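You operate a simulated robot arm through the tools that you are given. There is no shell and no other tool. Be economical: measure what you need, move in short steps, check, and stop when the job is done.

You are at the controls of a simulated two-armed robot. One attempt, no reset.

JOB
Open the green square bottle and the blue-label flask and stand them on the green mat.
Fine: hold each while you open it; cap and stopper go in the steel dish; pass the bottle from hand to hand on its way; the other bottles and flasks stay shut. Set down upright: what you pick out.

The check looks at the end state, three seconds after you hand in, the way a careful person would. Anything else that was tipped, shoved, dropped, spilled or broken makes it a failure. A push-on lid holds only when it is set on centred and level and pressed home; a screw cap is set on level and turned clockwise until tight.

ROBOT AND FRAMES
Two 7-joint arms with fingered hands on one trunk, on a base that drives. Base frame: it is fixed to the floor where the robot stands at the start and does not move with it; the origin is under the middle of the robot, x ahead of it, y to its left, z up; the surface under the hand at the start is at about z = 800. Readings come in mm, degrees, newtons and seconds.
The left shoulder is at the start at [60, 177, 925], the right one opposite. Places, roughly: green mat [700, 700, 800]; oblong steel dish [800, 500, 800]; purple square bottle (6x6x15 cm) [1000, 600, 900]. Payload 4 kg a hand.
Tool frame (each hand has its own): the origin (TCP) lies between the finger pads and is the grasp point; the fingertips stand 37 mm ahead of it; z points along the fingers, y is the line along which they close. The gripper opens to 124 mm. The gripper's body begins 43 mm behind the TCP. The gripper is a hand of 3 fingers: y runs from the thumb to the fingers, the wrist lies at [-15, -108, -202] in the tool frame, and closing takes about 1.5 s.
Orientation is that of the tool frame in the base frame, as a unit quaternion [x, y, z, w]. With the fingers straight down and the wrist toward the robot, the tool's x, y and z point along [0, 1, 0], [1, 0, 0] and [0, 0, -1] of the base frame.

CONTROLS
- The arms move only by the tool servo_tool. It takes "left_series", "right_series" or both (then of equal length, played together; a hand with none holds still); each is a list of rows, each a list of 7 numbers: the shift along the tool's x, y, z in units of 25 mm (1.0 is 25 mm), then the turn, a rotation vector about the tool's x, y, z in units of 4 degrees (1.0 is 4 degrees), then the opening, from 0 (shut) to 1 (fully open). In form: [[x, y, z, rx, ry, rz, fingers], ...]. A call has 1 to 12 rows; each row shifts and turns the commanded pose from where the row before left it, along the tool's axes as they then stand. A call with a number of a shift or a turn outside -1 to 1 is refused whole. A row lasts 0.2 s, in which the tool goes at most 50 mm and 8.6 degrees; a call with a longer step from one row to the next is refused whole, and so is a gripper value outside its range. Where a pose cannot be reached the arm comes as near as it can. A force on the tool above 40 N (or 10 N above the force at the start of the call, whichever is more), or a blocked arm, ends the call early, and 0.2 s more pass. Each finger travels about 72 mm/s and halts on what it meets, pressing with about 22 N; the grip force reading is that of the motor and also rises with nothing between the fingers. The clock runs only during rows and for 0.2 s after the last one: add rows that do not move to give the fingers time. The reply holds the time, the measured pose of the TCP, the force on the tool along the base axes, the opening and the grip force, in the units named above and with some noise, with the torque about the TCP (base axes, N m) and any sound that the robot's microphone picked up.
- Cameras (640 x 400 px; columns grow to the right, rows downward): "scene" is now at [41.5, 15.4, 1574.5]; the picture's right is [0.13, -0.99, 0.00], its down [-0.66, -0.09, -0.75] and it looks along [0.74, 0.10, -0.66] (base axes); focal length 260 px, centre (320, 200). "left" rides on the left gripper at [-64, -76, -137] in its tool frame; the picture's right is [-0.84, -0.26, 0.48], its down [0.48, -0.76, 0.43] and it looks along [0.26, 0.60, 0.76] (tool axes); focal length 256 px, centre (320, 200). "right" rides on the right gripper at [64, -76, -136] in its tool frame; the picture's right is [-0.84, 0.26, -0.48], its down [-0.48, -0.76, 0.44] and it looks along [-0.26, 0.60, 0.76] (tool axes); focal length 256 px, centre (320, 200). There is no depth. A picture from a camera that has moved, and an enlarged one, comes with that camera's place and axes in the base frame and with its lens. The place of the scene camera against the robot may be out by one fixed shift of up to 18 mm in any direction.
- get_image(camera): a new picture of that camera. It takes no simulated time.
- slide_trunk(by): slides the trunk up (or, below 0, down) by that many mm; the arms and the scene camera ride with it, the base frame stays. It gives what a move gives, with no picture.
- base_move(legs): drives the robot by 1 to 6 legs, each [ahead, left, turn to the left] in mm, mm and degrees, along the robot's own axes; the way and the turn of a leg run together, so that a leg with both is an arc; at most 1500 mm and 180 degrees a leg. The arms and the cameras ride along, it lands a little off, and it stops where it bumps. It gives what a move gives.
- preshape(shape, hand): the hand has 3 fingers and takes this shape, open, in about a second: jaw (thumb against the fingers, like two jaws); tri (thumb and two fingers); tip (a fingertip pinch); poke (one finger out to press); point (the index stretched); flat (the hand flat); cup (the hand cupped); fist (a fist). The gripper value then closes the fingers along that shape, each until it touches; the sizes above hold for jaw. It gives what a move gives, with no picture.
- turn_head(pan, tilt): turns the head with the scene camera to pan (to the left, within 86 degrees either way) and tilt (down, from -29 to 69), counted from straight ahead of the robot. It gives what a move gives.
- inspect(camera, box): a new picture of the part [left, top, right, bottom] of that camera's present view, enlarged. It takes no simulated time.
- sign_off(): hands the job in; it is judged then, once.

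Go step by step. Nothing tells you exact positions but the pictures and the camera data: compare them with the known pose of the tool, close in by small moves and look again before you grip or let go. The budget is 120 turns and 88 pictures, counting those below and the enlarged ones. Unless the task says otherwise, let go and move clear before handing in, and close with one line.

The tools are called after "Call:" as name(argument=value, ...) on one line, values as JSON. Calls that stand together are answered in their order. servo_tool: Moves the arms, as the interface text tells. Its arguments: {"type":"object","properties":{"left_series":{"type":"array","items":{"type":"array","items":{"type":"number"}}},"right_series":{"type":"array","items":{"type":"array","items":{"type":"number"}}}},"required":[]} The other tools are called the same way: slide_trunk (by) slides the trunk up or down; preshape (shape, hand) gives the hand a shape; base_move (legs) drives the base; turn_head (pan, tilt) turns the head that bears the scene camera; get_image (camera) takes a picture; inspect (camera, box) takes an enlarged picture of a part of a camera's view; sign_off () hands the job in.

At the start:

```text
t: 0.0
left_tool_pos: [525.3, 492.1, 1157.3]
left_ee_rot: [0.707, 0.707, 0.0, 0.0]
left_ft_force: [0.1, 0.5, 0.8]
left_torque: [-0.02, 0.01, -0.02]
left_gripper_width: 123.5
left_finger_force: 0.0
left_shape: jaw
right_tool_pos: [519.3, -26.3, 1154.6]
right_ee_rot: [0.707, 0.707, 0.001, 0.0]
right_ft_force: [-0.7, -0.3, -0.1]
right_torque: [-0.01, -0.02, 0.02]
right_gripper_width: 123.7
right_finger_force: 0.0
right_shape: jaw
trunk travel left (down, up): [-450.0, 140.0]
robot x, y, heading: [0.0, 2.9, 0.2]
head pan, tilt: [7.5, 41.4]
```

scene: 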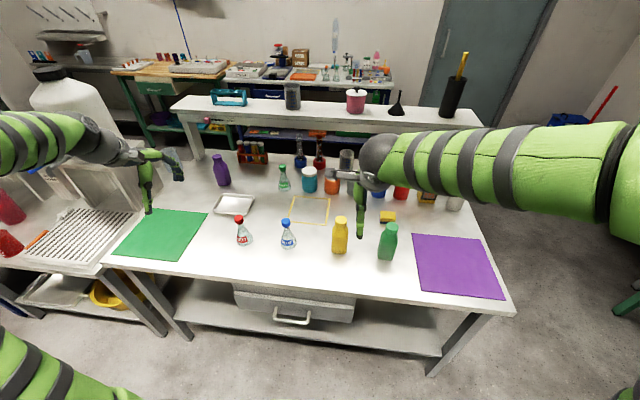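
right: 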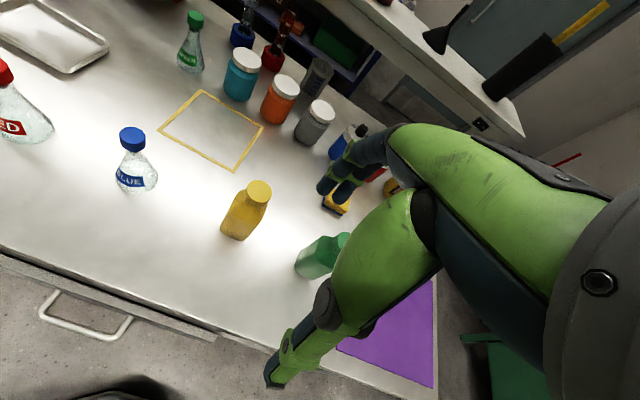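
left: 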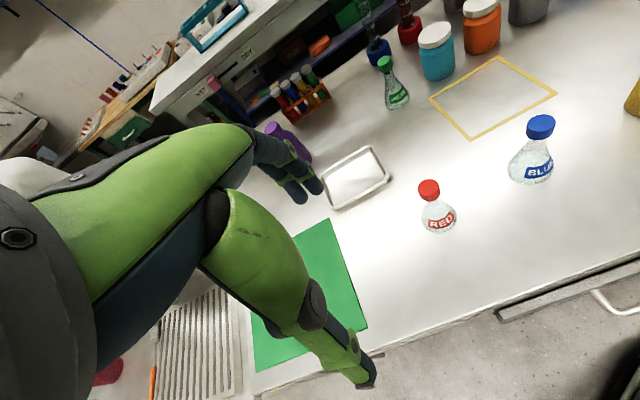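

The green square bottle looks to be near (620,-145) and the blue flask near (630,216). I'll look closer at both before moving.

Call:
inspect(camera="right", box=[80, 100, 400, 300])

Call:
inspect(camera="scene", box=[200, 170, 440, 320])

Call:
inspect(camera="left", box=[480, 90, 600, 210])

```text
2.00 times, centred on (240, 200) of right
camera zoom: at [442.9, 36.9, 1290.8], right [0.26, -0.84, 0.48], down [-0.76, -0.48, -0.44], along [0.6, -0.26, -0.76], focal length 512 px, centre (480, 200)
```

zoom: 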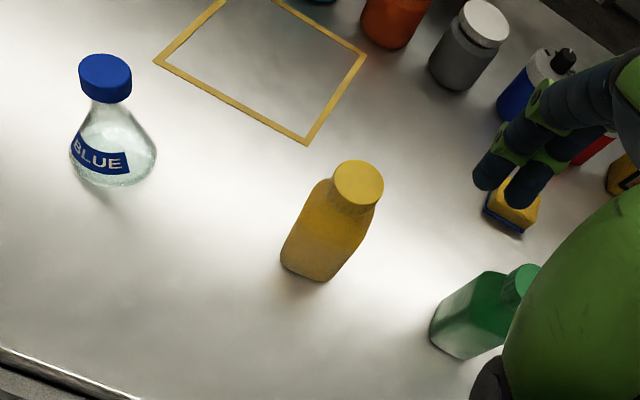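

```text
2.67 times, centred on (320, 245) of scene
camera zoom: at [41.5, 15.4, 1574.5], right [0.13, -0.99, 0.0], down [-0.66, -0.09, -0.75], along [0.74, 0.1, -0.66], focal length 692 px, centre (320, 80)
```

zoom: 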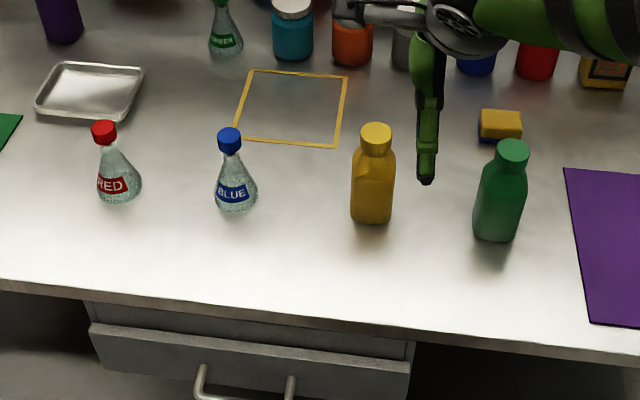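

```text
3.33 times, centred on (540, 150) of left
camera zoom: at [449.9, 427.9, 1293.3], right [-0.26, -0.84, -0.48], down [-0.76, 0.48, -0.43], along [0.6, 0.26, -0.76], focal length 853 px, centre (-413, 367)
```

zoom: 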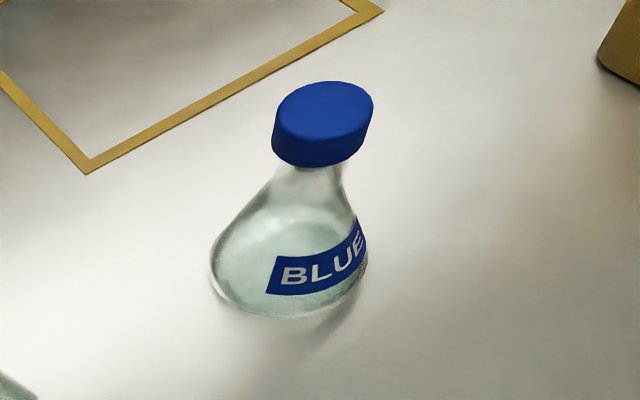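

Triangulating from the two wrist cameras puts the blue flask at about (663,211) with its cap top at z≈926, and the bottle at about (660,-143). I'll turn the right hand toward a side grasp, tilted 25° down.

Call:
servo_tool(right_series=[[0, 0, 0, 0, 1, 0, 1], [0, 0, 0, 0, 1, 0, 1], [0, 0, 0, 0, 1, 0, 1], [0, 0, 0, 0, 1, 0, 1], [0, 0, 0, 0, 1, 0, 1], [0, 0, 0, 0, 1, 0, 1], [0, 0, 0, 0, 1, 0, 1], [0, 0, 0, 0, 1, 0, 1], [0, 0, 0, 0, 1, 0, 1], [0, 0, 0, 0, 1, 0, 1], [0, 0, 0, 0, 1, 0, 1], [0, 0, 0, 0, 1, 0, 1]])

Call:
servo_tool(right_series=[[-0.42, 0, -0.9, 0, 1, 0, 1], [-0.42, 0, -0.9, 0, 1, 0, 1], [-0.42, 0, -0.9, 0, 1, 0, 1], [-0.42, 0, -0.9, 0, 1, 0, 1], [-0.42, 0, -0.9, 0, 0.25, 0, 1], [-0.42, 0, -0.9, 0, 0, 0, 1], [-0.42, 0, -0.9, 0, 0, 0, 1], [-0.42, 0, -0.9, 0, 0, 0, 1], [-0.42, 0, -0.9, 0, 0, 0, 1], [-0.42, 0, -0.9, 0, 0, 0, 1], [-0.42, 0, -0.9, 0, 0, 0, 1], [-0.42, 0, -0.9, 0, 0, 0, 1]])

Call:
get_image(camera="scene")

Call:
get_image(camera="right")

```text
t: 2.6
left_tool_pos: [524.6, 490.4, 1157.5]
left_ee_rot: [0.707, 0.707, 0.001, 0.0]
left_ft_force: [0.8, 0.3, 1.0]
left_torque: [0.01, -0.01, 0.03]
left_gripper_width: 123.8
left_finger_force: 0.1
left_shape: jaw
right_tool_pos: [517.3, -23.4, 1151.5]
right_ee_rot: [0.653, 0.658, 0.263, -0.268]
right_ft_force: [-0.4, 0.5, 1.0]
right_torque: [0.03, 0.01, -0.01]
right_gripper_width: 123.8
right_finger_force: 0.0
right_shape: jaw
right hand out of reach, approached as far as the arm can: row 12
trunk travel left (down, up): [-450.0, 140.0]
robot x, y, heading: [2.8, -2.9, 0.1]
head pan, tilt: [7.5, 41.4]
```

```text
t: 5.2
left_tool_pos: [525.6, 491.5, 1156.5]
left_ee_rot: [0.707, 0.707, 0.0, 0.0]
left_ft_force: [-0.1, -0.1, -0.2]
left_torque: [0.0, -0.01, 0.01]
left_gripper_width: 123.5
left_finger_force: 0.0
left_shape: jaw
right_tool_pos: [520.5, -315.4, 1191.5]
right_ee_rot: [0.607, 0.61, 0.357, -0.365]
right_ft_force: [0.2, 0.5, -1.7]
right_torque: [-0.01, 0.02, 0.02]
right_gripper_width: 123.9
right_finger_force: 0.0
right_shape: jaw
trunk travel left (down, up): [-450.0, 140.0]
robot x, y, heading: [1.0, 2.0, -0.0]
head pan, tilt: [7.5, 41.4]
```

```text
81 pictures are left
camera scene: at [41.5, 15.0, 1574.5], right [0.13, -0.99, 0.0], down [-0.66, -0.09, -0.75], along [0.74, 0.1, -0.66], focal length 260 px, centre (320, 200)
```

scene: 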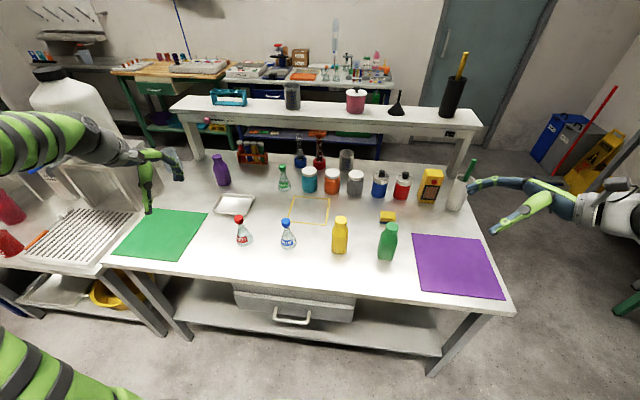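

```text
80 pictures are left
camera right: at [445.9, -405.0, 1314.0], right [0.26, -0.82, -0.5], down [-0.77, 0.14, -0.63], along [0.59, 0.55, -0.59], focal length 256 px, centre (320, 200)
```

right: 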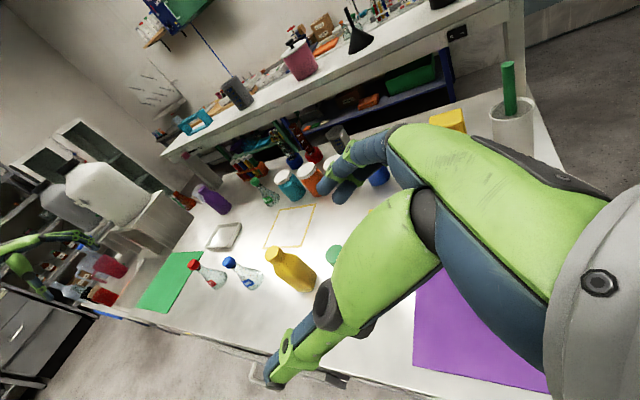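

The bottle is in clear view and the right hand is out at the right. Next I move it to a pre-grasp point on the bottle's right side.

Call:
servo_tool(right_series=[[-0.79, 0.5, 0.76, 0, 0, 0, 1], [-0.79, 0.5, 0.76, 0, 0, 0, 1], [-0.79, 0.5, 0.76, 0, 0, 0, 1], [-0.79, 0.5, 0.76, 0, 0, 0, 1], [-0.79, 0.5, 0.76, 0, 0, 0, 1], [-0.79, 0.5, 0.76, 0, 0, 0, 1], [-0.79, 0.5, 0.76, 0, 0, 0, 1], [-0.79, 0.5, 0.76, 0, 0, 0, 1], [-0.79, 0.5, 0.76, 0, 0, 0, 1], [-0.79, 0.5, 0.76, 0, 0, 0, 1]])

Call:
get_image(camera="right")

Call:
inspect(camera="scene", box=[340, 190, 480, 290])

```text
t: 7.4
left_tool_pos: [527.2, 490.2, 1157.9]
left_ee_rot: [0.707, 0.707, 0.001, 0.001]
left_ft_force: [-0.1, 0.6, 0.2]
left_torque: [-0.02, 0.02, -0.02]
left_gripper_width: 123.8
left_finger_force: 0.0
left_shape: jaw
right_tool_pos: [642.3, -244.6, 923.2]
right_ee_rot: [0.606, 0.611, 0.357, -0.363]
right_ft_force: [0.1, 0.7, 0.4]
right_torque: [-0.02, -0.02, 0.03]
right_gripper_width: 123.5
right_finger_force: 0.0
right_shape: jaw
trunk travel left (down, up): [-450.0, 140.0]
robot x, y, heading: [0.6, -1.2, -0.1]
head pan, tilt: [7.5, 41.4]
```

```text
79 pictures are left
camera right: at [567.1, -334.9, 1046.1], right [0.26, -0.82, -0.5], down [-0.77, 0.14, -0.63], along [0.59, 0.55, -0.59], focal length 256 px, centre (320, 200)
```

right: 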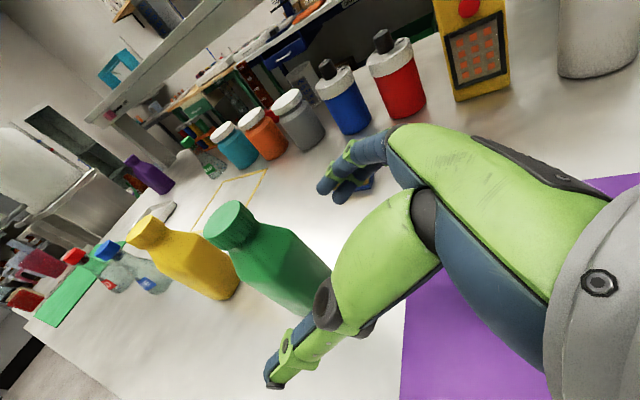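

```text
4.00 times, centred on (410, 240) of scene
camera zoom: at [42.0, 15.0, 1574.5], right [0.13, -0.99, 0.0], down [-0.66, -0.09, -0.75], along [0.74, 0.1, -0.66], focal length 1038 px, centre (-40, 40)
```

zoom: 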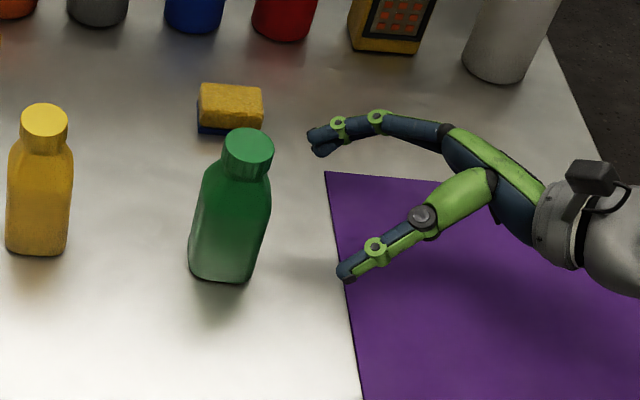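

The bottle stands square to the table at about (663,-146), with its top near z 940. I'll slide the open fingers around it.

Call:
servo_tool(right_series=[[-0.39, 0.42, 0, 0, 0, 0, 1], [-0.39, 0.42, 0, 0, 0, 0, 1], [0, 0, 0.6, 0, 0, 0, 1], [0, 0, 0.6, 0, 0, 0, 1], [0, 0, 0.6, 0, 0, 0, 1], [0, 0, 0.6, 0, 0, 0, 1], [0, 0, 0.6, 0, 0, 0, 1], [0, 0, 0.6, 0, 0, 0, 1], [0, 0, 0.6, 0, 0, 0, 1], [0, 0, 0.6, 0, 0, 0, 1]])

Call:
get_image(camera="right")

Call:
inspect(camera="scene", box=[340, 190, 480, 290])

```text
t: 9.6
left_tool_pos: [526.0, 492.1, 1157.5]
left_ee_rot: [0.707, 0.707, 0.0, 0.0]
left_ft_force: [-1.0, -0.8, 0.1]
left_torque: [0.04, -0.02, -0.02]
left_gripper_width: 123.5
left_finger_force: 0.2
left_shape: jaw
right_tool_pos: [664.2, -150.6, 848.0]
right_ee_rot: [0.607, 0.611, 0.356, -0.363]
right_ft_force: [0.0, 0.5, -0.3]
right_torque: [0.01, -0.01, -0.02]
right_gripper_width: 123.6
right_finger_force: 0.1
right_shape: jaw
trunk travel left (down, up): [-450.0, 140.0]
robot x, y, heading: [-2.9, 3.0, 0.3]
head pan, tilt: [7.5, 41.4]
```

```text
77 pictures are left
camera right: at [588.8, -240.6, 971.2], right [0.26, -0.82, -0.5], down [-0.76, 0.14, -0.63], along [0.59, 0.55, -0.59], focal length 256 px, centre (320, 200)
```

right: 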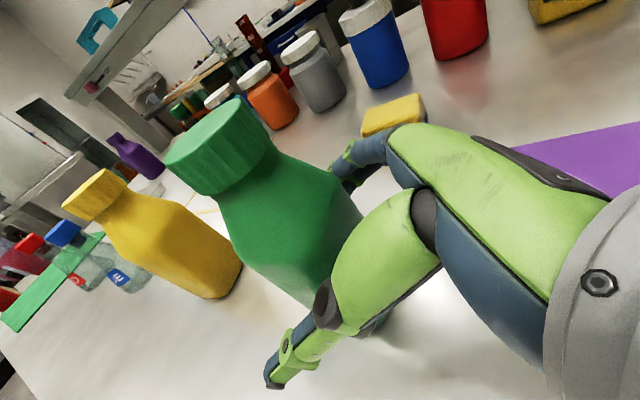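

```text
4.00 times, centred on (410, 240) of scene
camera zoom: at [41.7, 15.4, 1574.5], right [0.13, -0.99, 0.0], down [-0.66, -0.09, -0.75], along [0.74, 0.1, -0.66], focal length 1038 px, centre (-40, 40)
```

zoom: 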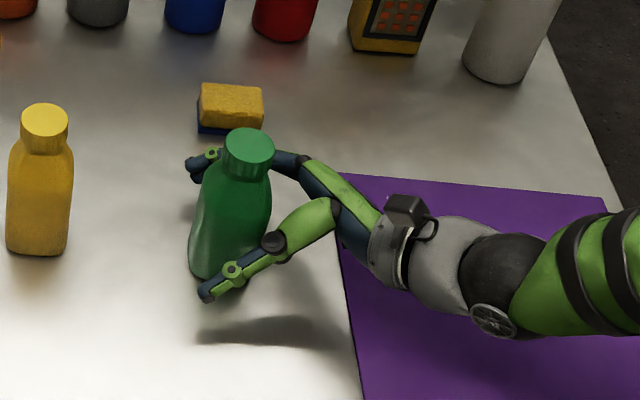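

The fingers straddle the bottle, so I close them.

Call:
servo_tool(right_series=[[0, 0, 0, 0, 0, 0, 0.5], [0, 0, 0, 0, 0, 0, 0.4], [0, 0, 0, 0, 0, 0, 0.3], [0, 0, 0, 0, 0, 0, 0.2], [0, 0, 0, 0, 0, 0, 0], [0, 0, 0, 0, 0, 0, 0], [0, 0, 0, 0, 0, 0, 0], [0, 0, 0, 0, 0, 0, 0]])

Call:
inspect(camera="scene", box=[340, 190, 480, 290])

```text
t: 11.4
left_tool_pos: [526.0, 491.6, 1157.2]
left_ee_rot: [0.707, 0.707, 0.0, 0.0]
left_ft_force: [-0.5, -0.3, 0.4]
left_torque: [0.0, 0.01, -0.03]
left_gripper_width: 123.7
left_finger_force: 0.0
left_shape: jaw
right_tool_pos: [663.6, -152.7, 848.5]
right_ee_rot: [0.607, 0.61, 0.356, -0.364]
right_ft_force: [0.1, -0.9, 2.4]
right_torque: [0.03, -0.09, -0.03]
right_gripper_width: 66.0
right_finger_force: 22.1
right_shape: jaw
trunk travel left (down, up): [-450.0, 140.0]
robot x, y, heading: [-3.4, 2.3, 0.3]
head pan, tilt: [7.5, 41.4]
```

```text
4.00 times, centred on (410, 240) of scene
camera zoom: at [41.3, 15.3, 1574.5], right [0.13, -0.99, 0.0], down [-0.66, -0.09, -0.75], along [0.74, 0.1, -0.66], focal length 1038 px, centre (-40, 40)
```

zoom: 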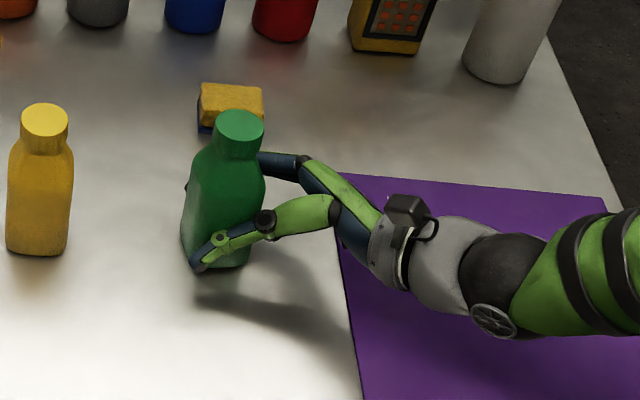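

The grip reads 22 N at 66 mm and the bottle still stands. I'll lift it straight up.

Call:
servo_tool(right_series=[[0.42, 0, -0.23, 0, 0, 0, 0], [0.83, 0, -0.46, 0, 0, 0, 0], [0.83, 0, -0.46, 0, 0, 0, 0], [0.83, 0, -0.46, 0, 0, 0, 0], [0.83, 0, -0.46, 0, 0, 0, 0], [0.83, 0, -0.46, 0, 0, 0, 0], [0.83, 0, -0.46, 0, 0, 0, 0], [0.83, 0, -0.46, 0, 0, 0, 0], [0.83, 0, -0.46, 0, 0, 0, 0]])

Call:
servo_tool(right_series=[[0.36, -0.22, 0.65, 0, 0, 0, 0], [0.36, -0.22, 0.65, 0, 0, 0, 0], [0.36, -0.22, 0.65, 0, 0, 0, 0], [0.36, -0.22, 0.65, 0, 0, 0, 0], [0.36, -0.22, 0.65, 0, 0, 0, 0], [0.36, -0.22, 0.65, 0, 0, 0, 0], [0.36, -0.22, 0.65, 0, 0, 0, 0], [0.36, -0.22, 0.65, 0, 0, 0, 0]])

Call:
get_image(camera="scene")

Call:
get_image(camera="right")

Call:
get_image(camera="left")

```text
t: 13.4
left_tool_pos: [525.3, 492.4, 1157.2]
left_ee_rot: [0.707, 0.707, 0.0, 0.0]
left_ft_force: [-0.2, -0.3, 0.5]
left_torque: [0.0, -0.01, -0.01]
left_gripper_width: 124.0
left_finger_force: 0.1
left_shape: jaw
right_tool_pos: [664.7, -150.6, 1051.8]
right_ee_rot: [0.607, 0.61, 0.357, -0.363]
right_ft_force: [-0.2, 0.0, -0.1]
right_torque: [0.01, -0.01, -0.01]
right_gripper_width: 65.8
right_finger_force: 22.2
right_shape: jaw
trunk travel left (down, up): [-450.0, 140.0]
robot x, y, heading: [0.3, 2.8, 0.0]
head pan, tilt: [7.5, 41.4]
```

```text
t: 15.2
left_tool_pos: [527.6, 492.5, 1156.7]
left_ee_rot: [0.707, 0.707, -0.001, -0.001]
left_ft_force: [0.4, -0.3, 0.1]
left_torque: [0.0, -0.03, -0.01]
left_gripper_width: 123.5
left_finger_force: 0.0
left_shape: jaw
right_tool_pos: [617.7, -1.9, 1051.9]
right_ee_rot: [0.607, 0.61, 0.356, -0.364]
right_ft_force: [0.1, -0.1, -0.8]
right_torque: [0.0, 0.02, 0.0]
right_gripper_width: 65.9
right_finger_force: 22.4
right_shape: jaw
trunk travel left (down, up): [-450.0, 140.0]
robot x, y, heading: [0.2, -0.9, -0.0]
head pan, tilt: [7.5, 41.4]
```

```text
74 pictures are left
camera scene: at [41.5, 15.8, 1574.5], right [0.13, -0.99, 0.0], down [-0.66, -0.09, -0.75], along [0.74, 0.1, -0.66], focal length 260 px, centre (320, 200)
```

scene: 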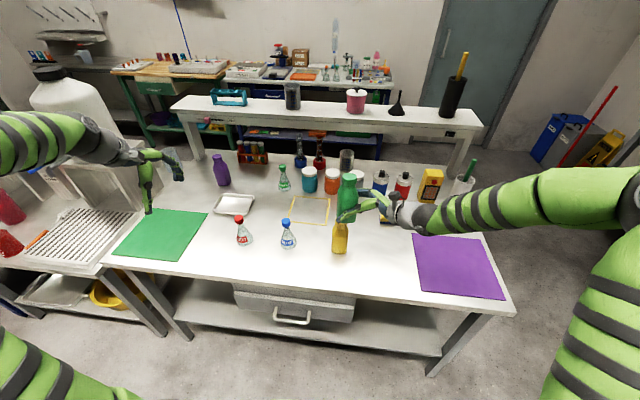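

```text
73 pictures are left
camera right: at [542.4, -92.1, 1174.0], right [0.26, -0.82, -0.5], down [-0.76, 0.14, -0.63], along [0.59, 0.55, -0.59], focal length 256 px, centre (320, 200)
```

right: 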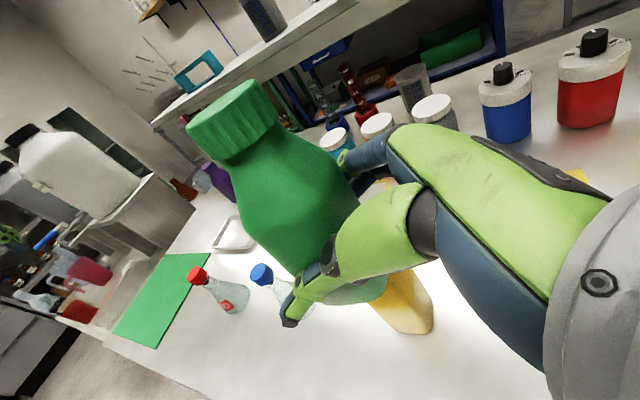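

```text
72 pictures are left
camera left: at [450.0, 428.2, 1293.2], right [-0.26, -0.84, -0.48], down [-0.76, 0.48, -0.43], along [0.6, 0.25, -0.76], focal length 256 px, centre (320, 200)
```

left: 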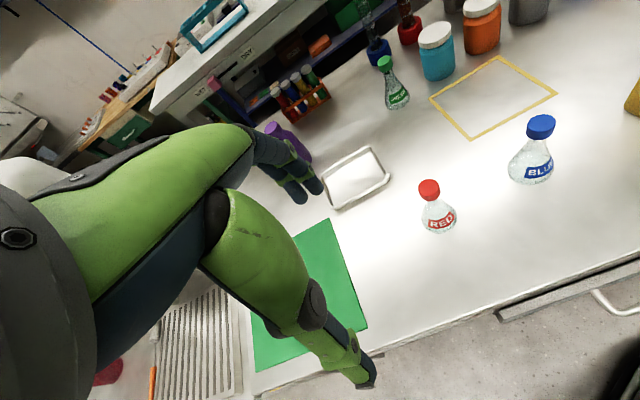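

The bottle is held upright, with its cap at about (626,4,1150). I'll bring the left hand up and across toward it and measure again.

Call:
servo_tool(left_series=[[-0.8, 0, -0.9, 0, 0, 0, 1], [-1, 0.2, -0.9, 0, 0, 0, 1], [-1, 0.4, -0.6, 0, 0, 0, 1], [-1, 0.4, -0.6, 0, 0, 0, 1], [-1, 0.4, -0.4, 0, 0, 0, 1], [-1, 0.4, -0.2, 0, 0, 0, 1], [-1, 0.4, 0, 0, 0, 0, 1], [-1, 0.4, 0, 0, 0, 0, 1], [-1, 0.4, 0, 0, 0, 0, 1], [-1, 0.4, 0, 0, 0, 0, 1], [-1, 0.4, 0, 0, 0, 0, 1], [-1, 0.2, 0, 0, 0, 0, 1]])

Call:
get_image(camera="left")

```text
t: 17.8
left_tool_pos: [625.1, 195.1, 1247.5]
left_ee_rot: [0.706, 0.708, 0.001, -0.001]
left_ft_force: [-0.1, -0.3, 0.4]
left_torque: [0.02, 0.02, 0.05]
left_gripper_width: 123.7
left_finger_force: 0.1
left_shape: jaw
right_tool_pos: [617.6, -2.5, 1050.3]
right_ee_rot: [0.607, 0.611, 0.356, -0.363]
right_ft_force: [0.3, 0.4, -0.5]
right_torque: [-0.01, 0.0, 0.01]
right_gripper_width: 65.5
right_finger_force: 22.1
right_shape: jaw
trunk travel left (down, up): [-450.0, 140.0]
robot x, y, heading: [0.8, -0.1, 0.1]
head pan, tilt: [7.5, 41.4]
```

```text
71 pictures are left
camera left: at [547.8, 131.4, 1383.8], right [-0.26, -0.84, -0.48], down [-0.76, 0.48, -0.43], along [0.6, 0.26, -0.76], focal length 256 px, centre (320, 200)
```

left: 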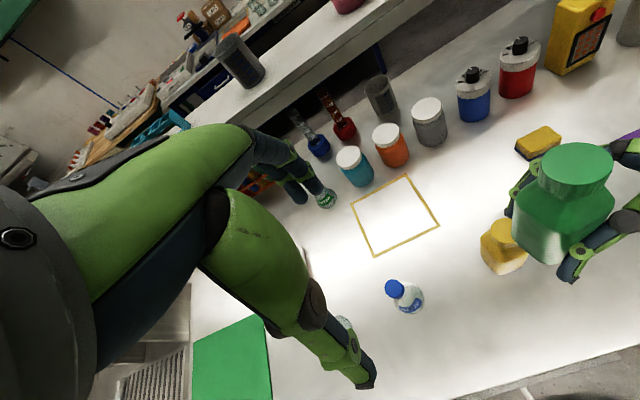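

The left camera puts the cap at about (635,4,1150), which agrees with the right one. I'll pre-rotate the left hand clockwise by 80° so there is room to unscrew.

Call:
servo_tool(left_series=[[0, 0, 0, 0, 0, 1, 1], [0, 0, 0, 0, 0, 1, 1], [0, 0, 0, 0, 0, 1, 1], [0, 0, 0, 0, 0, 1, 1], [0, 0, 0, 0, 0, 1, 1], [0, 0, 0, 0, 0, 1, 1], [0, 0, 0, 0, 0, 1, 1], [0, 0, 0, 0, 0, 1, 1], [0, 0, 0, 0, 0, 1, 1], [0, 0, 0, 0, 0, 1, 1], [0, 0, 0, 0, 0, 1, 0.8], [0, 0, 0, 0, 0, 1, 0.6]])

Call:
servo_tool(left_series=[[0, 0, 0, 0, 0, 1, 0.6], [0, 0, 0, 0, 0, 1, 0.6], [0, 0, 0, 0, 0, 1, 0.6], [0, 0, 0, 0, 0, 1, 0.6], [0, 0, 0, 0, 0, 1, 0.6], [0, 0, 0, 0, 0, 1, 0.6], [0, 0, 0, 0, 0, 1, 0.6], [0, 0, 0, 0, 0, 1, 0.6]])

```text
t: 20.4
left_tool_pos: [626.8, 198.5, 1247.0]
left_ee_rot: [0.934, 0.358, 0.0, 0.0]
left_ft_force: [-0.4, -1.0, 0.7]
left_torque: [0.02, 0.03, 0.01]
left_gripper_width: 74.7
left_finger_force: 0.1
left_shape: jaw
right_tool_pos: [616.9, -2.9, 1051.4]
right_ee_rot: [0.606, 0.611, 0.357, -0.363]
right_ft_force: [0.2, -0.6, -0.3]
right_torque: [0.01, 0.01, 0.03]
right_gripper_width: 65.7
right_finger_force: 22.2
right_shape: jaw
trunk travel left (down, up): [-450.0, 140.0]
robot x, y, heading: [2.6, -4.1, -0.0]
head pan, tilt: [7.5, 41.4]
```

```text
t: 22.2
left_tool_pos: [625.8, 197.1, 1246.5]
left_ee_rot: [0.996, 0.087, 0.0, 0.0]
left_ft_force: [0.7, -0.4, -0.1]
left_torque: [0.01, 0.02, 0.02]
left_gripper_width: 74.7
left_finger_force: 0.1
left_shape: jaw
right_tool_pos: [616.8, -3.8, 1049.7]
right_ee_rot: [0.606, 0.611, 0.356, -0.363]
right_ft_force: [0.0, 1.1, 0.4]
right_torque: [-0.03, 0.0, -0.01]
right_gripper_width: 65.7
right_finger_force: 21.8
right_shape: jaw
trunk travel left (down, up): [-450.0, 140.0]
robot x, y, heading: [1.1, 1.4, 0.1]
head pan, tilt: [7.5, 41.4]
```

Call:
servo_tool(left_series=[[-0.124, 0.959, 0, 0, 0, 0, 0.6], [-0.124, 0.959, 0, 0, 0, 0, 0.6], [-0.124, 0.959, 0, 0, 0, 0, 0.6], [-0.124, 0.959, 0, 0, 0, 0, 0.6], [-0.124, 0.959, 0, 0, 0, 0, 0.6], [-0.124, 0.959, 0, 0, 0, 0, 0.6], [-0.124, 0.959, 0, 0, 0, 0, 0.6], [-0.124, 0.959, 0, 0, 0, 0, 0.6]])

Call:
get_image(camera="left")

Call:
get_image(camera="right")

```text
t: 24.0
left_tool_pos: [636.5, 4.2, 1247.1]
left_ee_rot: [0.996, 0.087, 0.0, 0.0]
left_ft_force: [0.7, 0.0, 0.5]
left_torque: [0.03, -0.01, -0.02]
left_gripper_width: 74.7
left_finger_force: 0.1
left_shape: jaw
right_tool_pos: [617.6, -3.9, 1050.8]
right_ee_rot: [0.606, 0.611, 0.357, -0.364]
right_ft_force: [-0.8, 0.9, 0.1]
right_torque: [0.01, 0.05, -0.03]
right_gripper_width: 65.9
right_finger_force: 22.5
right_shape: jaw
trunk travel left (down, up): [-450.0, 140.0]
robot x, y, heading: [-2.4, 0.3, 0.2]
head pan, tilt: [7.5, 41.4]
```

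```text
70 pictures are left
camera left: at [560.0, 68.4, 1383.4], right [-0.87, 0.11, -0.48], down [0.34, 0.83, -0.43], along [0.35, -0.54, -0.76], focal length 256 px, centre (320, 200)
```

left: 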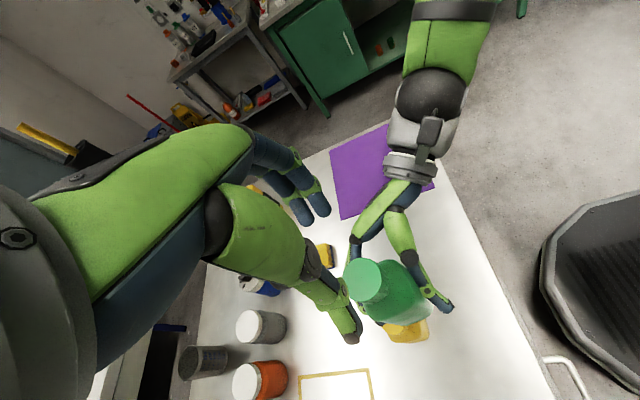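

```text
69 pictures are left
camera right: at [542.7, -92.9, 1173.7], right [0.26, -0.82, -0.5], down [-0.77, 0.14, -0.63], along [0.59, 0.55, -0.59], focal length 256 px, centre (320, 200)
```

right: 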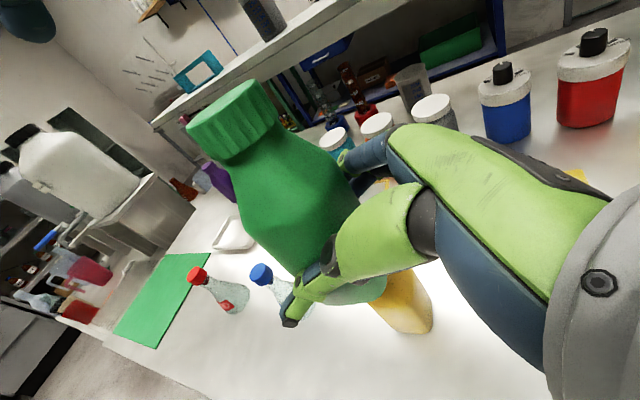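

Call:
inspect(camera="scene", box=[280, 150, 420, 250])

Call:
inspect(camera="left", box=[300, 200, 500, 360])

```text
4.00 times, centred on (350, 200) of scene
camera zoom: at [41.7, 14.8, 1574.5], right [0.13, -0.99, 0.0], down [-0.66, -0.09, -0.75], along [0.74, 0.1, -0.66], focal length 1038 px, centre (200, 200)
```

zoom: 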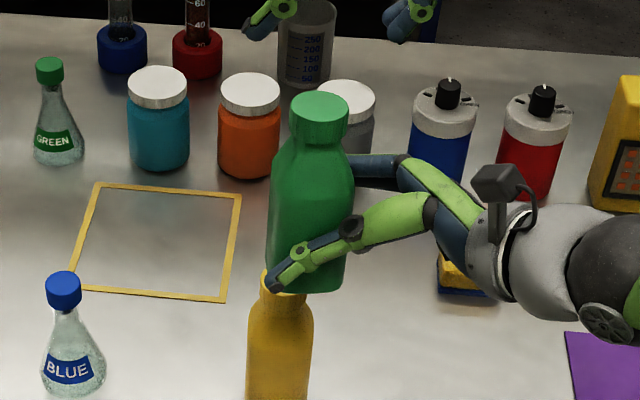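

```text
2.50 times, centred on (400, 280) of left
camera zoom: at [560.0, 68.4, 1383.4], right [-0.87, 0.11, -0.48], down [0.34, 0.83, -0.43], along [0.35, -0.54, -0.76], focal length 640 px, centre (120, 0)
```

zoom: 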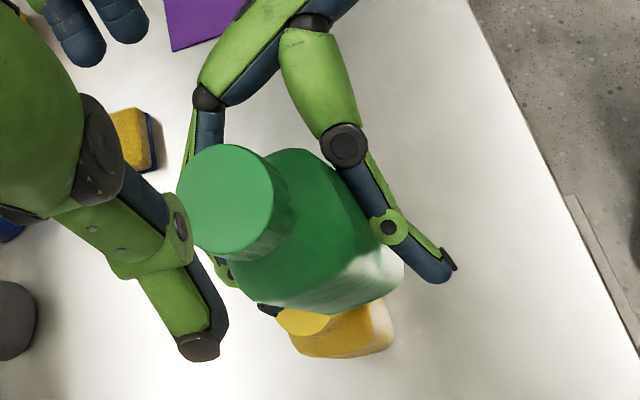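

The cap centre is confirmed at (634,2). I'll lower the left hand so the finger ends straddle the cap.

Call:
servo_tool(left_series=[[0, 0.08, 0.6, 0, 0, 0, 0.6], [-0.06, 0, 0.6, 0, 0, 0, 0.6], [0, 0, 0.6, 0, 0, 0, 0.6], [0, 0, 0.6, 0, 0, 0, 0.6], [0, 0, 0.6, 0, 0, 0, 0.6], [0, 0, 0.6, 0, 0, 0, 0.6]])

Call:
get_image(camera="right")

Call:
inspect(camera="left", box=[240, 180, 480, 360])

```text
t: 25.4
left_tool_pos: [634.7, 0.7, 1158.4]
left_ee_rot: [0.996, 0.087, 0.0, 0.0]
left_ft_force: [0.1, 0.0, 0.8]
left_torque: [0.03, 0.0, 0.0]
left_gripper_width: 74.7
left_finger_force: 0.1
left_shape: jaw
right_tool_pos: [618.5, -3.2, 1051.0]
right_ee_rot: [0.606, 0.611, 0.356, -0.364]
right_ft_force: [-0.4, 0.4, -0.7]
right_torque: [0.03, 0.02, 0.01]
right_gripper_width: 65.5
right_finger_force: 22.4
right_shape: jaw
trunk travel left (down, up): [-450.0, 140.0]
robot x, y, heading: [0.2, -0.7, 0.0]
head pan, tilt: [7.5, 41.4]
```

```text
66 pictures are left
camera right: at [542.7, -92.7, 1173.7], right [0.26, -0.82, -0.5], down [-0.77, 0.14, -0.63], along [0.59, 0.55, -0.59], focal length 256 px, centre (320, 200)
```

right: 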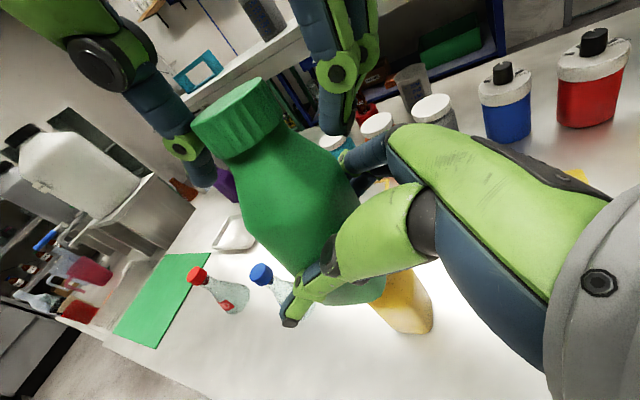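

```text
2.22 times, centred on (360, 270) of left
camera zoom: at [558.6, 65.4, 1293.5], right [-0.87, 0.11, -0.48], down [0.34, 0.83, -0.43], along [0.35, -0.54, -0.76], focal length 569 px, centre (231, 44)
```

zoom: 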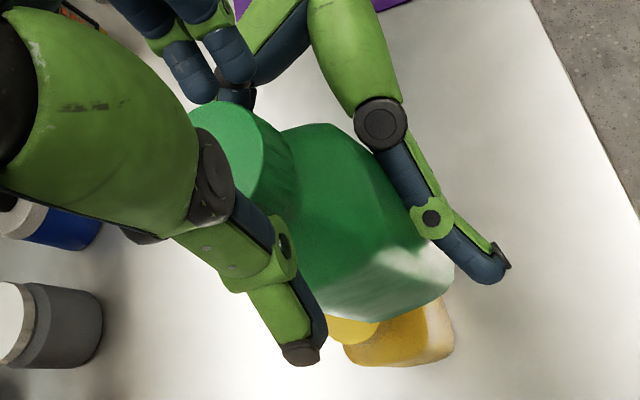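

The fingers straddle the cap, so I close the left hand on it.

Call:
servo_tool(left_series=[[0, 0, 0, 0, 0, 0, 0.45], [0, 0, 0, 0, 0, 0, 0.35], [0, 0, 0, 0, 0, 0, 0.2], [0, 0, 0, 0, 0, 0, 0], [0, 0, 0, 0, 0, 0, 0], [0, 0, 0, 0, 0, 0, 0]])

Call:
get_image(camera="right")

Call:
inspect(camera="scene", box=[280, 110, 420, 210])

```text
t: 26.8
left_tool_pos: [634.1, 0.8, 1157.5]
left_ee_rot: [0.996, 0.087, 0.0, 0.0]
left_ft_force: [0.3, 0.3, -3.9]
left_torque: [-0.14, -0.03, 0.03]
left_gripper_width: 36.3
left_finger_force: 22.0
left_shape: jaw
right_tool_pos: [617.4, -3.0, 1051.3]
right_ee_rot: [0.607, 0.611, 0.356, -0.364]
right_ft_force: [-0.4, -0.9, 3.4]
right_torque: [0.23, -0.02, -0.04]
right_gripper_width: 65.3
right_finger_force: 22.4
right_shape: jaw
trunk travel left (down, up): [-450.0, 140.0]
robot x, y, heading: [-2.3, -0.3, 0.1]
head pan, tilt: [7.5, 41.4]
```

```text
64 pictures are left
camera right: at [542.6, -92.6, 1174.0], right [0.26, -0.82, -0.5], down [-0.76, 0.14, -0.63], along [0.59, 0.55, -0.59], focal length 256 px, centre (320, 200)
```

right: 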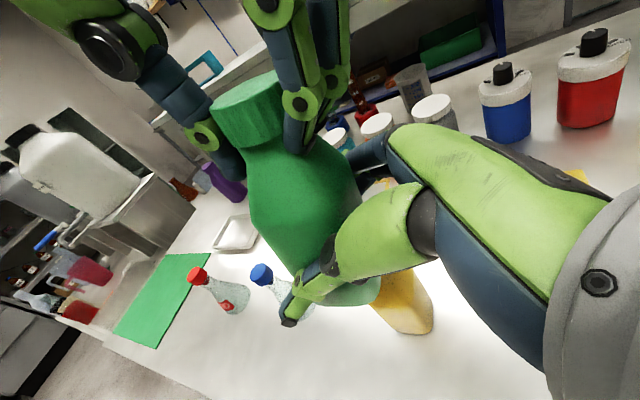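

```text
4.00 times, centred on (350, 160) of scene
camera zoom: at [41.6, 15.3, 1574.5], right [0.13, -0.99, 0.0], down [-0.66, -0.09, -0.75], along [0.74, 0.1, -0.66], focal length 1038 px, centre (200, 360)
```

zoom: 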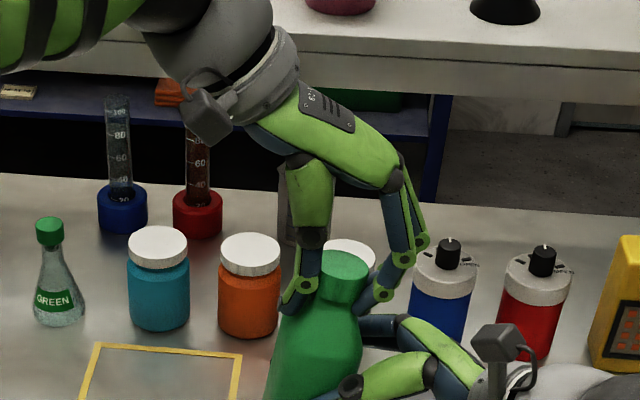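

The fingertips seem to reach just below the cap rim and press on the shoulder. I'll open, go up 10 mm and grip again.

Call:
servo_tool(left_series=[[0, 0, 0, 0, 0, 0, 0.5], [0, 0, 0, 0, 0, 0, 0.5], [0, 0, -0.4, 0, 0, 0, 0.5], [0, 0, 0, 0, 0, 0, 0.3], [0, 0, 0, 0, 0, 0, 0], [0, 0, 0, 0, 0, 0, 0], [0, 0, 0, 0, 0, 0, 0], [0, 0, 0, 0, 0, 0, 0]])

Call:
inspect(camera="scene", box=[300, 130, 400, 200])

```text
t: 28.6
left_tool_pos: [634.6, 1.0, 1167.9]
left_ee_rot: [0.996, 0.087, 0.0, 0.0]
left_ft_force: [-0.8, -2.6, 3.9]
left_torque: [-0.29, -0.02, 0.04]
left_gripper_width: 37.9
left_finger_force: 22.1
left_shape: jaw
right_tool_pos: [617.5, -3.5, 1051.6]
right_ee_rot: [0.606, 0.611, 0.356, -0.364]
right_ft_force: [-0.3, 3.0, -4.0]
right_torque: [0.04, 0.16, 0.03]
right_gripper_width: 65.2
right_finger_force: 21.9
right_shape: jaw
trunk travel left (down, up): [-450.0, 140.0]
robot x, y, heading: [-1.4, 2.7, 0.0]
head pan, tilt: [7.5, 41.4]
```

```text
5.71 times, centred on (350, 165) of scene
camera zoom: at [41.6, 15.3, 1574.5], right [0.13, -0.99, 0.0], down [-0.66, -0.09, -0.75], along [0.74, 0.1, -0.66], focal length 1483 px, centre (149, 400)
```

zoom: 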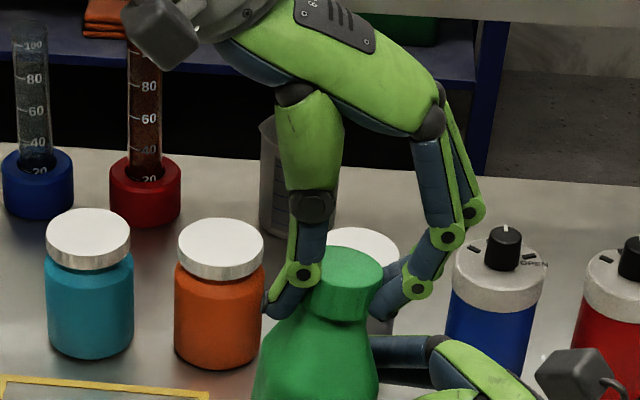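

The grip is on the cap now (37.9 mm). I'll start unscrewing counter-clockwise.

Call:
servo_tool(left_series=[[0, 0, 0, 0, 0, -1, 0], [0, 0, 0, 0, 0, -1, 0], [0, 0, 0, 0, 0, -1, 0], [0, 0, 0, 0, 0, -1, 0], [0, 0, 0, 0, 0, -1, 0], [0, 0, 0, 0, 0, -1, 0], [0, 0, 0, 0, 0, -1, 0], [0, 0, 0, 0, 0, -1, 0], [0, 0, 0, 0, 0, -1, 0], [0, 0, 0, 0, 0, -1, 0], [0, 0, 0, 0, 0, -1, 0], [0, 0, 0, 0, 0, -1, 0]])

Call:
inspect(camera="scene", box=[280, 130, 420, 230])

```text
t: 31.2
left_tool_pos: [633.4, 1.9, 1168.5]
left_ee_rot: [0.874, 0.485, 0.001, 0.0]
left_ft_force: [-0.3, -2.5, 10.2]
left_torque: [-0.19, -0.22, -0.08]
left_gripper_width: 37.7
left_finger_force: 22.1
left_shape: jaw
right_tool_pos: [617.6, -3.1, 1050.6]
right_ee_rot: [0.606, 0.611, 0.356, -0.363]
right_ft_force: [-0.1, 2.7, -10.4]
right_torque: [-0.26, 0.42, 0.12]
right_gripper_width: 65.1
right_finger_force: 21.9
right_shape: jaw
trunk travel left (down, up): [-450.0, 140.0]
robot x, y, heading: [0.1, 1.2, 0.1]
head pan, tilt: [7.5, 41.4]
```

```text
4.00 times, centred on (350, 180) of scene
camera zoom: at [41.5, 15.1, 1574.5], right [0.13, -0.99, 0.0], down [-0.66, -0.09, -0.75], along [0.74, 0.1, -0.66], focal length 1038 px, centre (200, 280)
```

zoom: 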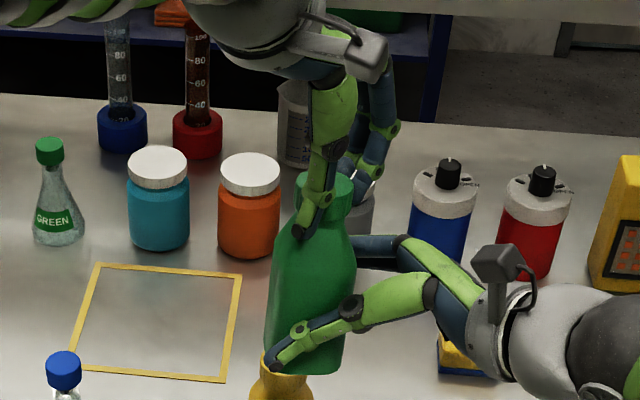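

The upward force grows as the cap climbs its thread, which is a good sign. I'll continue another 48° with a slight rise.

Call:
servo_tool(left_series=[[0, 0, -0.02, 0, 0, -1, 0], [0, 0, -0.005, 0, 0, -1, 0], [0, 0, -0.005, 0, 0, -1, 0], [0, 0, -0.005, 0, 0, -1, 0], [0, 0, -0.005, 0, 0, -1, 0], [0, 0, -0.005, 0, 0, -1, 0], [0, 0, -0.005, 0, 0, -1, 0], [0, 0, -0.005, 0, 0, -1, 0], [0, 0, -0.005, 0, 0, -1, 0], [0, 0, -0.005, 0, 0, -1, 0], [0, 0, -0.005, 0, 0, -1, 0], [0, 0, -0.005, 0, 0, -1, 0]])

```text
t: 33.8
left_tool_pos: [634.8, 1.1, 1169.4]
left_ee_rot: [0.602, 0.799, 0.0, 0.0]
left_ft_force: [2.0, -1.3, 10.9]
left_torque: [0.19, -0.4, -0.07]
left_gripper_width: 37.7
left_finger_force: 22.1
left_shape: jaw
right_tool_pos: [617.1, -4.4, 1052.3]
right_ee_rot: [0.607, 0.611, 0.356, -0.363]
right_ft_force: [-1.3, 0.7, -9.8]
right_torque: [-0.3, 0.37, 0.12]
right_gripper_width: 64.5
right_finger_force: 22.3
right_shape: jaw
trunk travel left (down, up): [-450.0, 140.0]
robot x, y, heading: [1.1, 4.0, -0.0]
head pan, tilt: [7.5, 41.4]
```

Call:
servo_tool(left_series=[[0, 0, -0.02, 0, 0, -1, 0], [0, 0, -0.008, 0, 0, -1, 0], [0, 0, -0.008, 0, 0, -1, 0], [0, 0, -0.008, 0, 0, -1, 0], [0, 0, -0.008, 0, 0, -1, 0], [0, 0, -0.008, 0, 0, -1, 0], [0, 0, -0.008, 0, 0, -1, 0], [0, 0, -0.008, 0, 0, -1, 0], [0, 0, -0.008, 0, 0, -1, 0], [0, 0, -0.008, 0, 0, -1, 0], [0, 0, -0.008, 0, 0, -1, 0], [0, 0, -0.008, 0, 0, -1, 0]])

Call:
inspect(camera="scene", box=[280, 110, 420, 230])

```text
t: 36.4
left_tool_pos: [634.1, 1.7, 1171.9]
left_ee_rot: [0.225, 0.974, 0.0, 0.0]
left_ft_force: [3.6, 4.4, 2.5]
left_torque: [0.54, -0.21, -0.07]
left_gripper_width: 37.7
left_finger_force: 22.3
left_shape: jaw
right_tool_pos: [617.3, -3.5, 1050.3]
right_ee_rot: [0.606, 0.611, 0.356, -0.364]
right_ft_force: [-4.2, -4.2, -3.7]
right_torque: [-0.12, -0.13, -0.01]
right_gripper_width: 65.0
right_finger_force: 22.1
right_shape: jaw
trunk travel left (down, up): [-450.0, 140.0]
robot x, y, heading: [0.4, -1.7, 0.1]
head pan, tilt: [7.5, 41.4]
```

```text
3.33 times, centred on (350, 170) of scene
camera zoom: at [41.7, 15.1, 1574.5], right [0.13, -0.99, 0.0], down [-0.66, -0.09, -0.75], along [0.74, 0.1, -0.66], focal length 865 px, centre (220, 300)
```

zoom: 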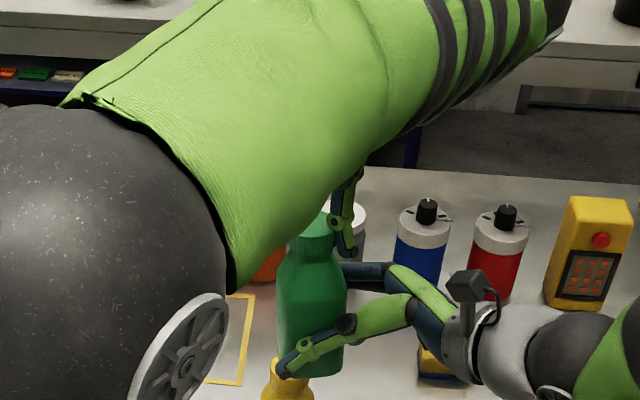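

144° turned so far and the lift force has dropped. A gentle upward tug will show whether the cap is free.

Call:
servo_tool(left_series=[[0, 0, -0.05, 0, 0, 0, 0], [0, 0, -0.05, 0, 0, 0, 0], [0, 0, -0.05, 0, 0, 0, 0]])

Call:
get_image(camera="right")

```text
t: 37.2
left_tool_pos: [632.8, 0.6, 1174.6]
left_ee_rot: [0.225, 0.974, 0.0, 0.001]
left_ft_force: [3.2, 3.7, -4.5]
left_torque: [0.44, -0.18, -0.03]
left_gripper_width: 37.5
left_finger_force: 21.8
left_shape: jaw
right_tool_pos: [618.3, -2.9, 1052.0]
right_ee_rot: [0.605, 0.611, 0.358, -0.364]
right_ft_force: [-3.1, -4.3, 3.7]
right_torque: [0.04, -0.33, -0.03]
right_gripper_width: 65.0
right_finger_force: 21.8
right_shape: jaw
trunk travel left (down, up): [-450.0, 140.0]
robot x, y, heading: [-2.5, 2.5, -0.0]
head pan, tilt: [7.5, 41.4]
```

```text
59 pictures are left
camera right: at [542.6, -92.7, 1174.4], right [0.26, -0.82, -0.5], down [-0.76, 0.14, -0.63], along [0.59, 0.55, -0.59], focal length 256 px, centre (320, 200)
```

right: 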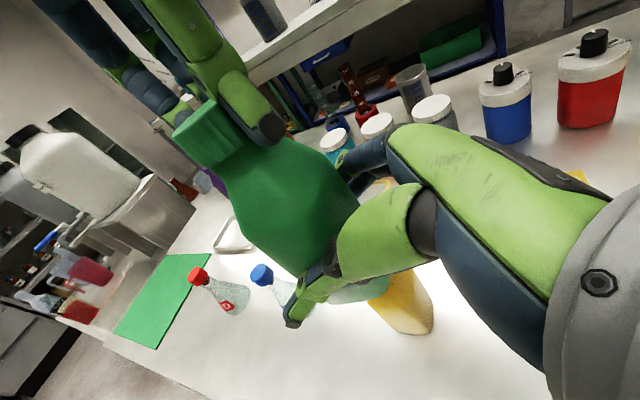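

The cap is still threaded. I'll release, turn back and re-grip.

Call:
servo_tool(left_series=[[0, 0, 0.1, 0, 0, 0, 0], [0, 0, 0, 0, 0, 0, 0.5], [0, 0, 0, 0, 0, 0, 0.5], [0, 0, 0, 0, 0, 1, 0.5], [0, 0, 0, 0, 0, 1, 0.5], [0, 0, 0, 0, 0, 1, 0.5], [0, 0, 0, 0, 0, 1, 0.5], [0, 0, 0, 0, 0, 1, 0.5], [0, 0, 0, 0, 0, 1, 0.5], [0, 0, 0, 0, 0, 1, 0.5], [0, 0, 0, 0, 0, 1, 0.5], [0, 0, 0, 0, 0, 1, 0.5]])

Call:
servo_tool(left_series=[[0, 0, 0, 0, 0, 1, 0.5], [0, 0, 0, 0, 0, 1, 0.5], [0, 0, 0, 0, 0, 1, 0.5], [0, 0, 0, 0, 0, 1, 0.5], [0, 0, 0, 0, 0, 1, 0.5], [0, 0, 0, 0, 0, 1, 0.5], [0, 0, 0, 0, 0, 1, 0.5], [0, 0, 0, 0, 0, 1, 0.5], [0, 0, 0, 0, 0, 1, 0.5], [0, 0, 0, 0, 0, 1, 0.5], [0, 0, 0, 0, 0, 1, 0.5], [0, 0, 0, 0, 0, 1, 0.5]])

Call:
servo_tool(left_series=[[0, 0, 0, 0, 0, 1, 0.5], [0, 0, 0, 0, 0, 1, 0.5], [0, 0, 0, 0, 0, 1, 0.5], [0, 0, 0, 0, 0, 1, 0.5], [0, 0, 0, 0, 0, 1, 0.5], [0, 0, 0, 0, 0, 1, 0.5], [0, 0, 0, 0, 0, 1, 0.5], [0, 0, 0, 0, 0, 1, 0.5], [0, 0, 0, 0, 0, 1, 0.5], [0, 0, 0, 0, 0, 1, 0.5], [0, 0, 0, 0, 0, 1, 0.5], [0, 0, 0, 0, 0, 1, 0.5]])

Call:
get_image(camera="left")

```text
t: 39.8
left_tool_pos: [634.7, 0.5, 1171.8]
left_ee_rot: [0.516, 0.857, 0.0, 0.0]
left_ft_force: [-0.6, -0.2, -0.4]
left_torque: [0.0, 0.0, -0.01]
left_gripper_width: 61.8
left_finger_force: 0.0
left_shape: jaw
right_tool_pos: [617.1, -3.1, 1051.3]
right_ee_rot: [0.607, 0.611, 0.357, -0.363]
right_ft_force: [0.3, 0.5, -0.5]
right_torque: [0.01, 0.02, -0.01]
right_gripper_width: 64.7
right_finger_force: 22.4
right_shape: jaw
trunk travel left (down, up): [-450.0, 140.0]
robot x, y, heading: [2.6, 3.4, -0.1]
head pan, tilt: [7.5, 41.4]
```

```text
t: 42.4
left_tool_pos: [634.4, 2.3, 1172.2]
left_ee_rot: [0.819, 0.574, -0.001, 0.0]
left_ft_force: [0.4, -0.7, 0.1]
left_torque: [0.02, 0.03, -0.02]
left_gripper_width: 61.3
left_finger_force: 0.0
left_shape: jaw
right_tool_pos: [617.7, -3.7, 1051.6]
right_ee_rot: [0.606, 0.611, 0.356, -0.364]
right_ft_force: [-0.2, -0.1, -0.4]
right_torque: [-0.02, 0.04, 0.03]
right_gripper_width: 65.0
right_finger_force: 21.6
right_shape: jaw
trunk travel left (down, up): [-450.0, 140.0]
robot x, y, heading: [0.9, -1.6, -0.1]
head pan, tilt: [7.5, 41.4]
```

```text
t: 45.0
left_tool_pos: [634.4, 0.4, 1171.4]
left_ee_rot: [0.982, 0.189, 0.0, 0.001]
left_ft_force: [0.0, 0.0, 0.2]
left_torque: [-0.05, 0.0, -0.01]
left_gripper_width: 61.6
left_finger_force: 0.0
left_shape: jaw
right_tool_pos: [617.8, -3.0, 1050.3]
right_ee_rot: [0.607, 0.611, 0.356, -0.363]
right_ft_force: [0.1, -0.6, -1.0]
right_torque: [-0.04, 0.08, 0.01]
right_gripper_width: 65.0
right_finger_force: 21.5
right_shape: jaw
trunk travel left (down, up): [-450.0, 140.0]
robot x, y, heading: [-1.7, 2.1, 0.0]
head pan, tilt: [7.5, 41.4]
```

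```text
58 pictures are left
camera left: at [546.7, 47.5, 1308.3], right [-0.87, -0.08, -0.48], down [0.16, 0.89, -0.44], along [0.46, -0.46, -0.76], focal length 256 px, centre (320, 200)
```

left: 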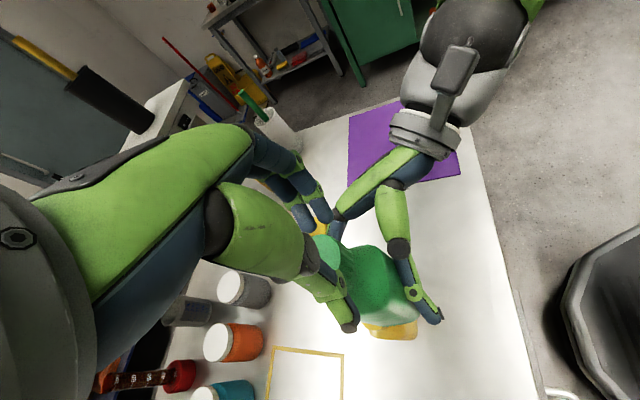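

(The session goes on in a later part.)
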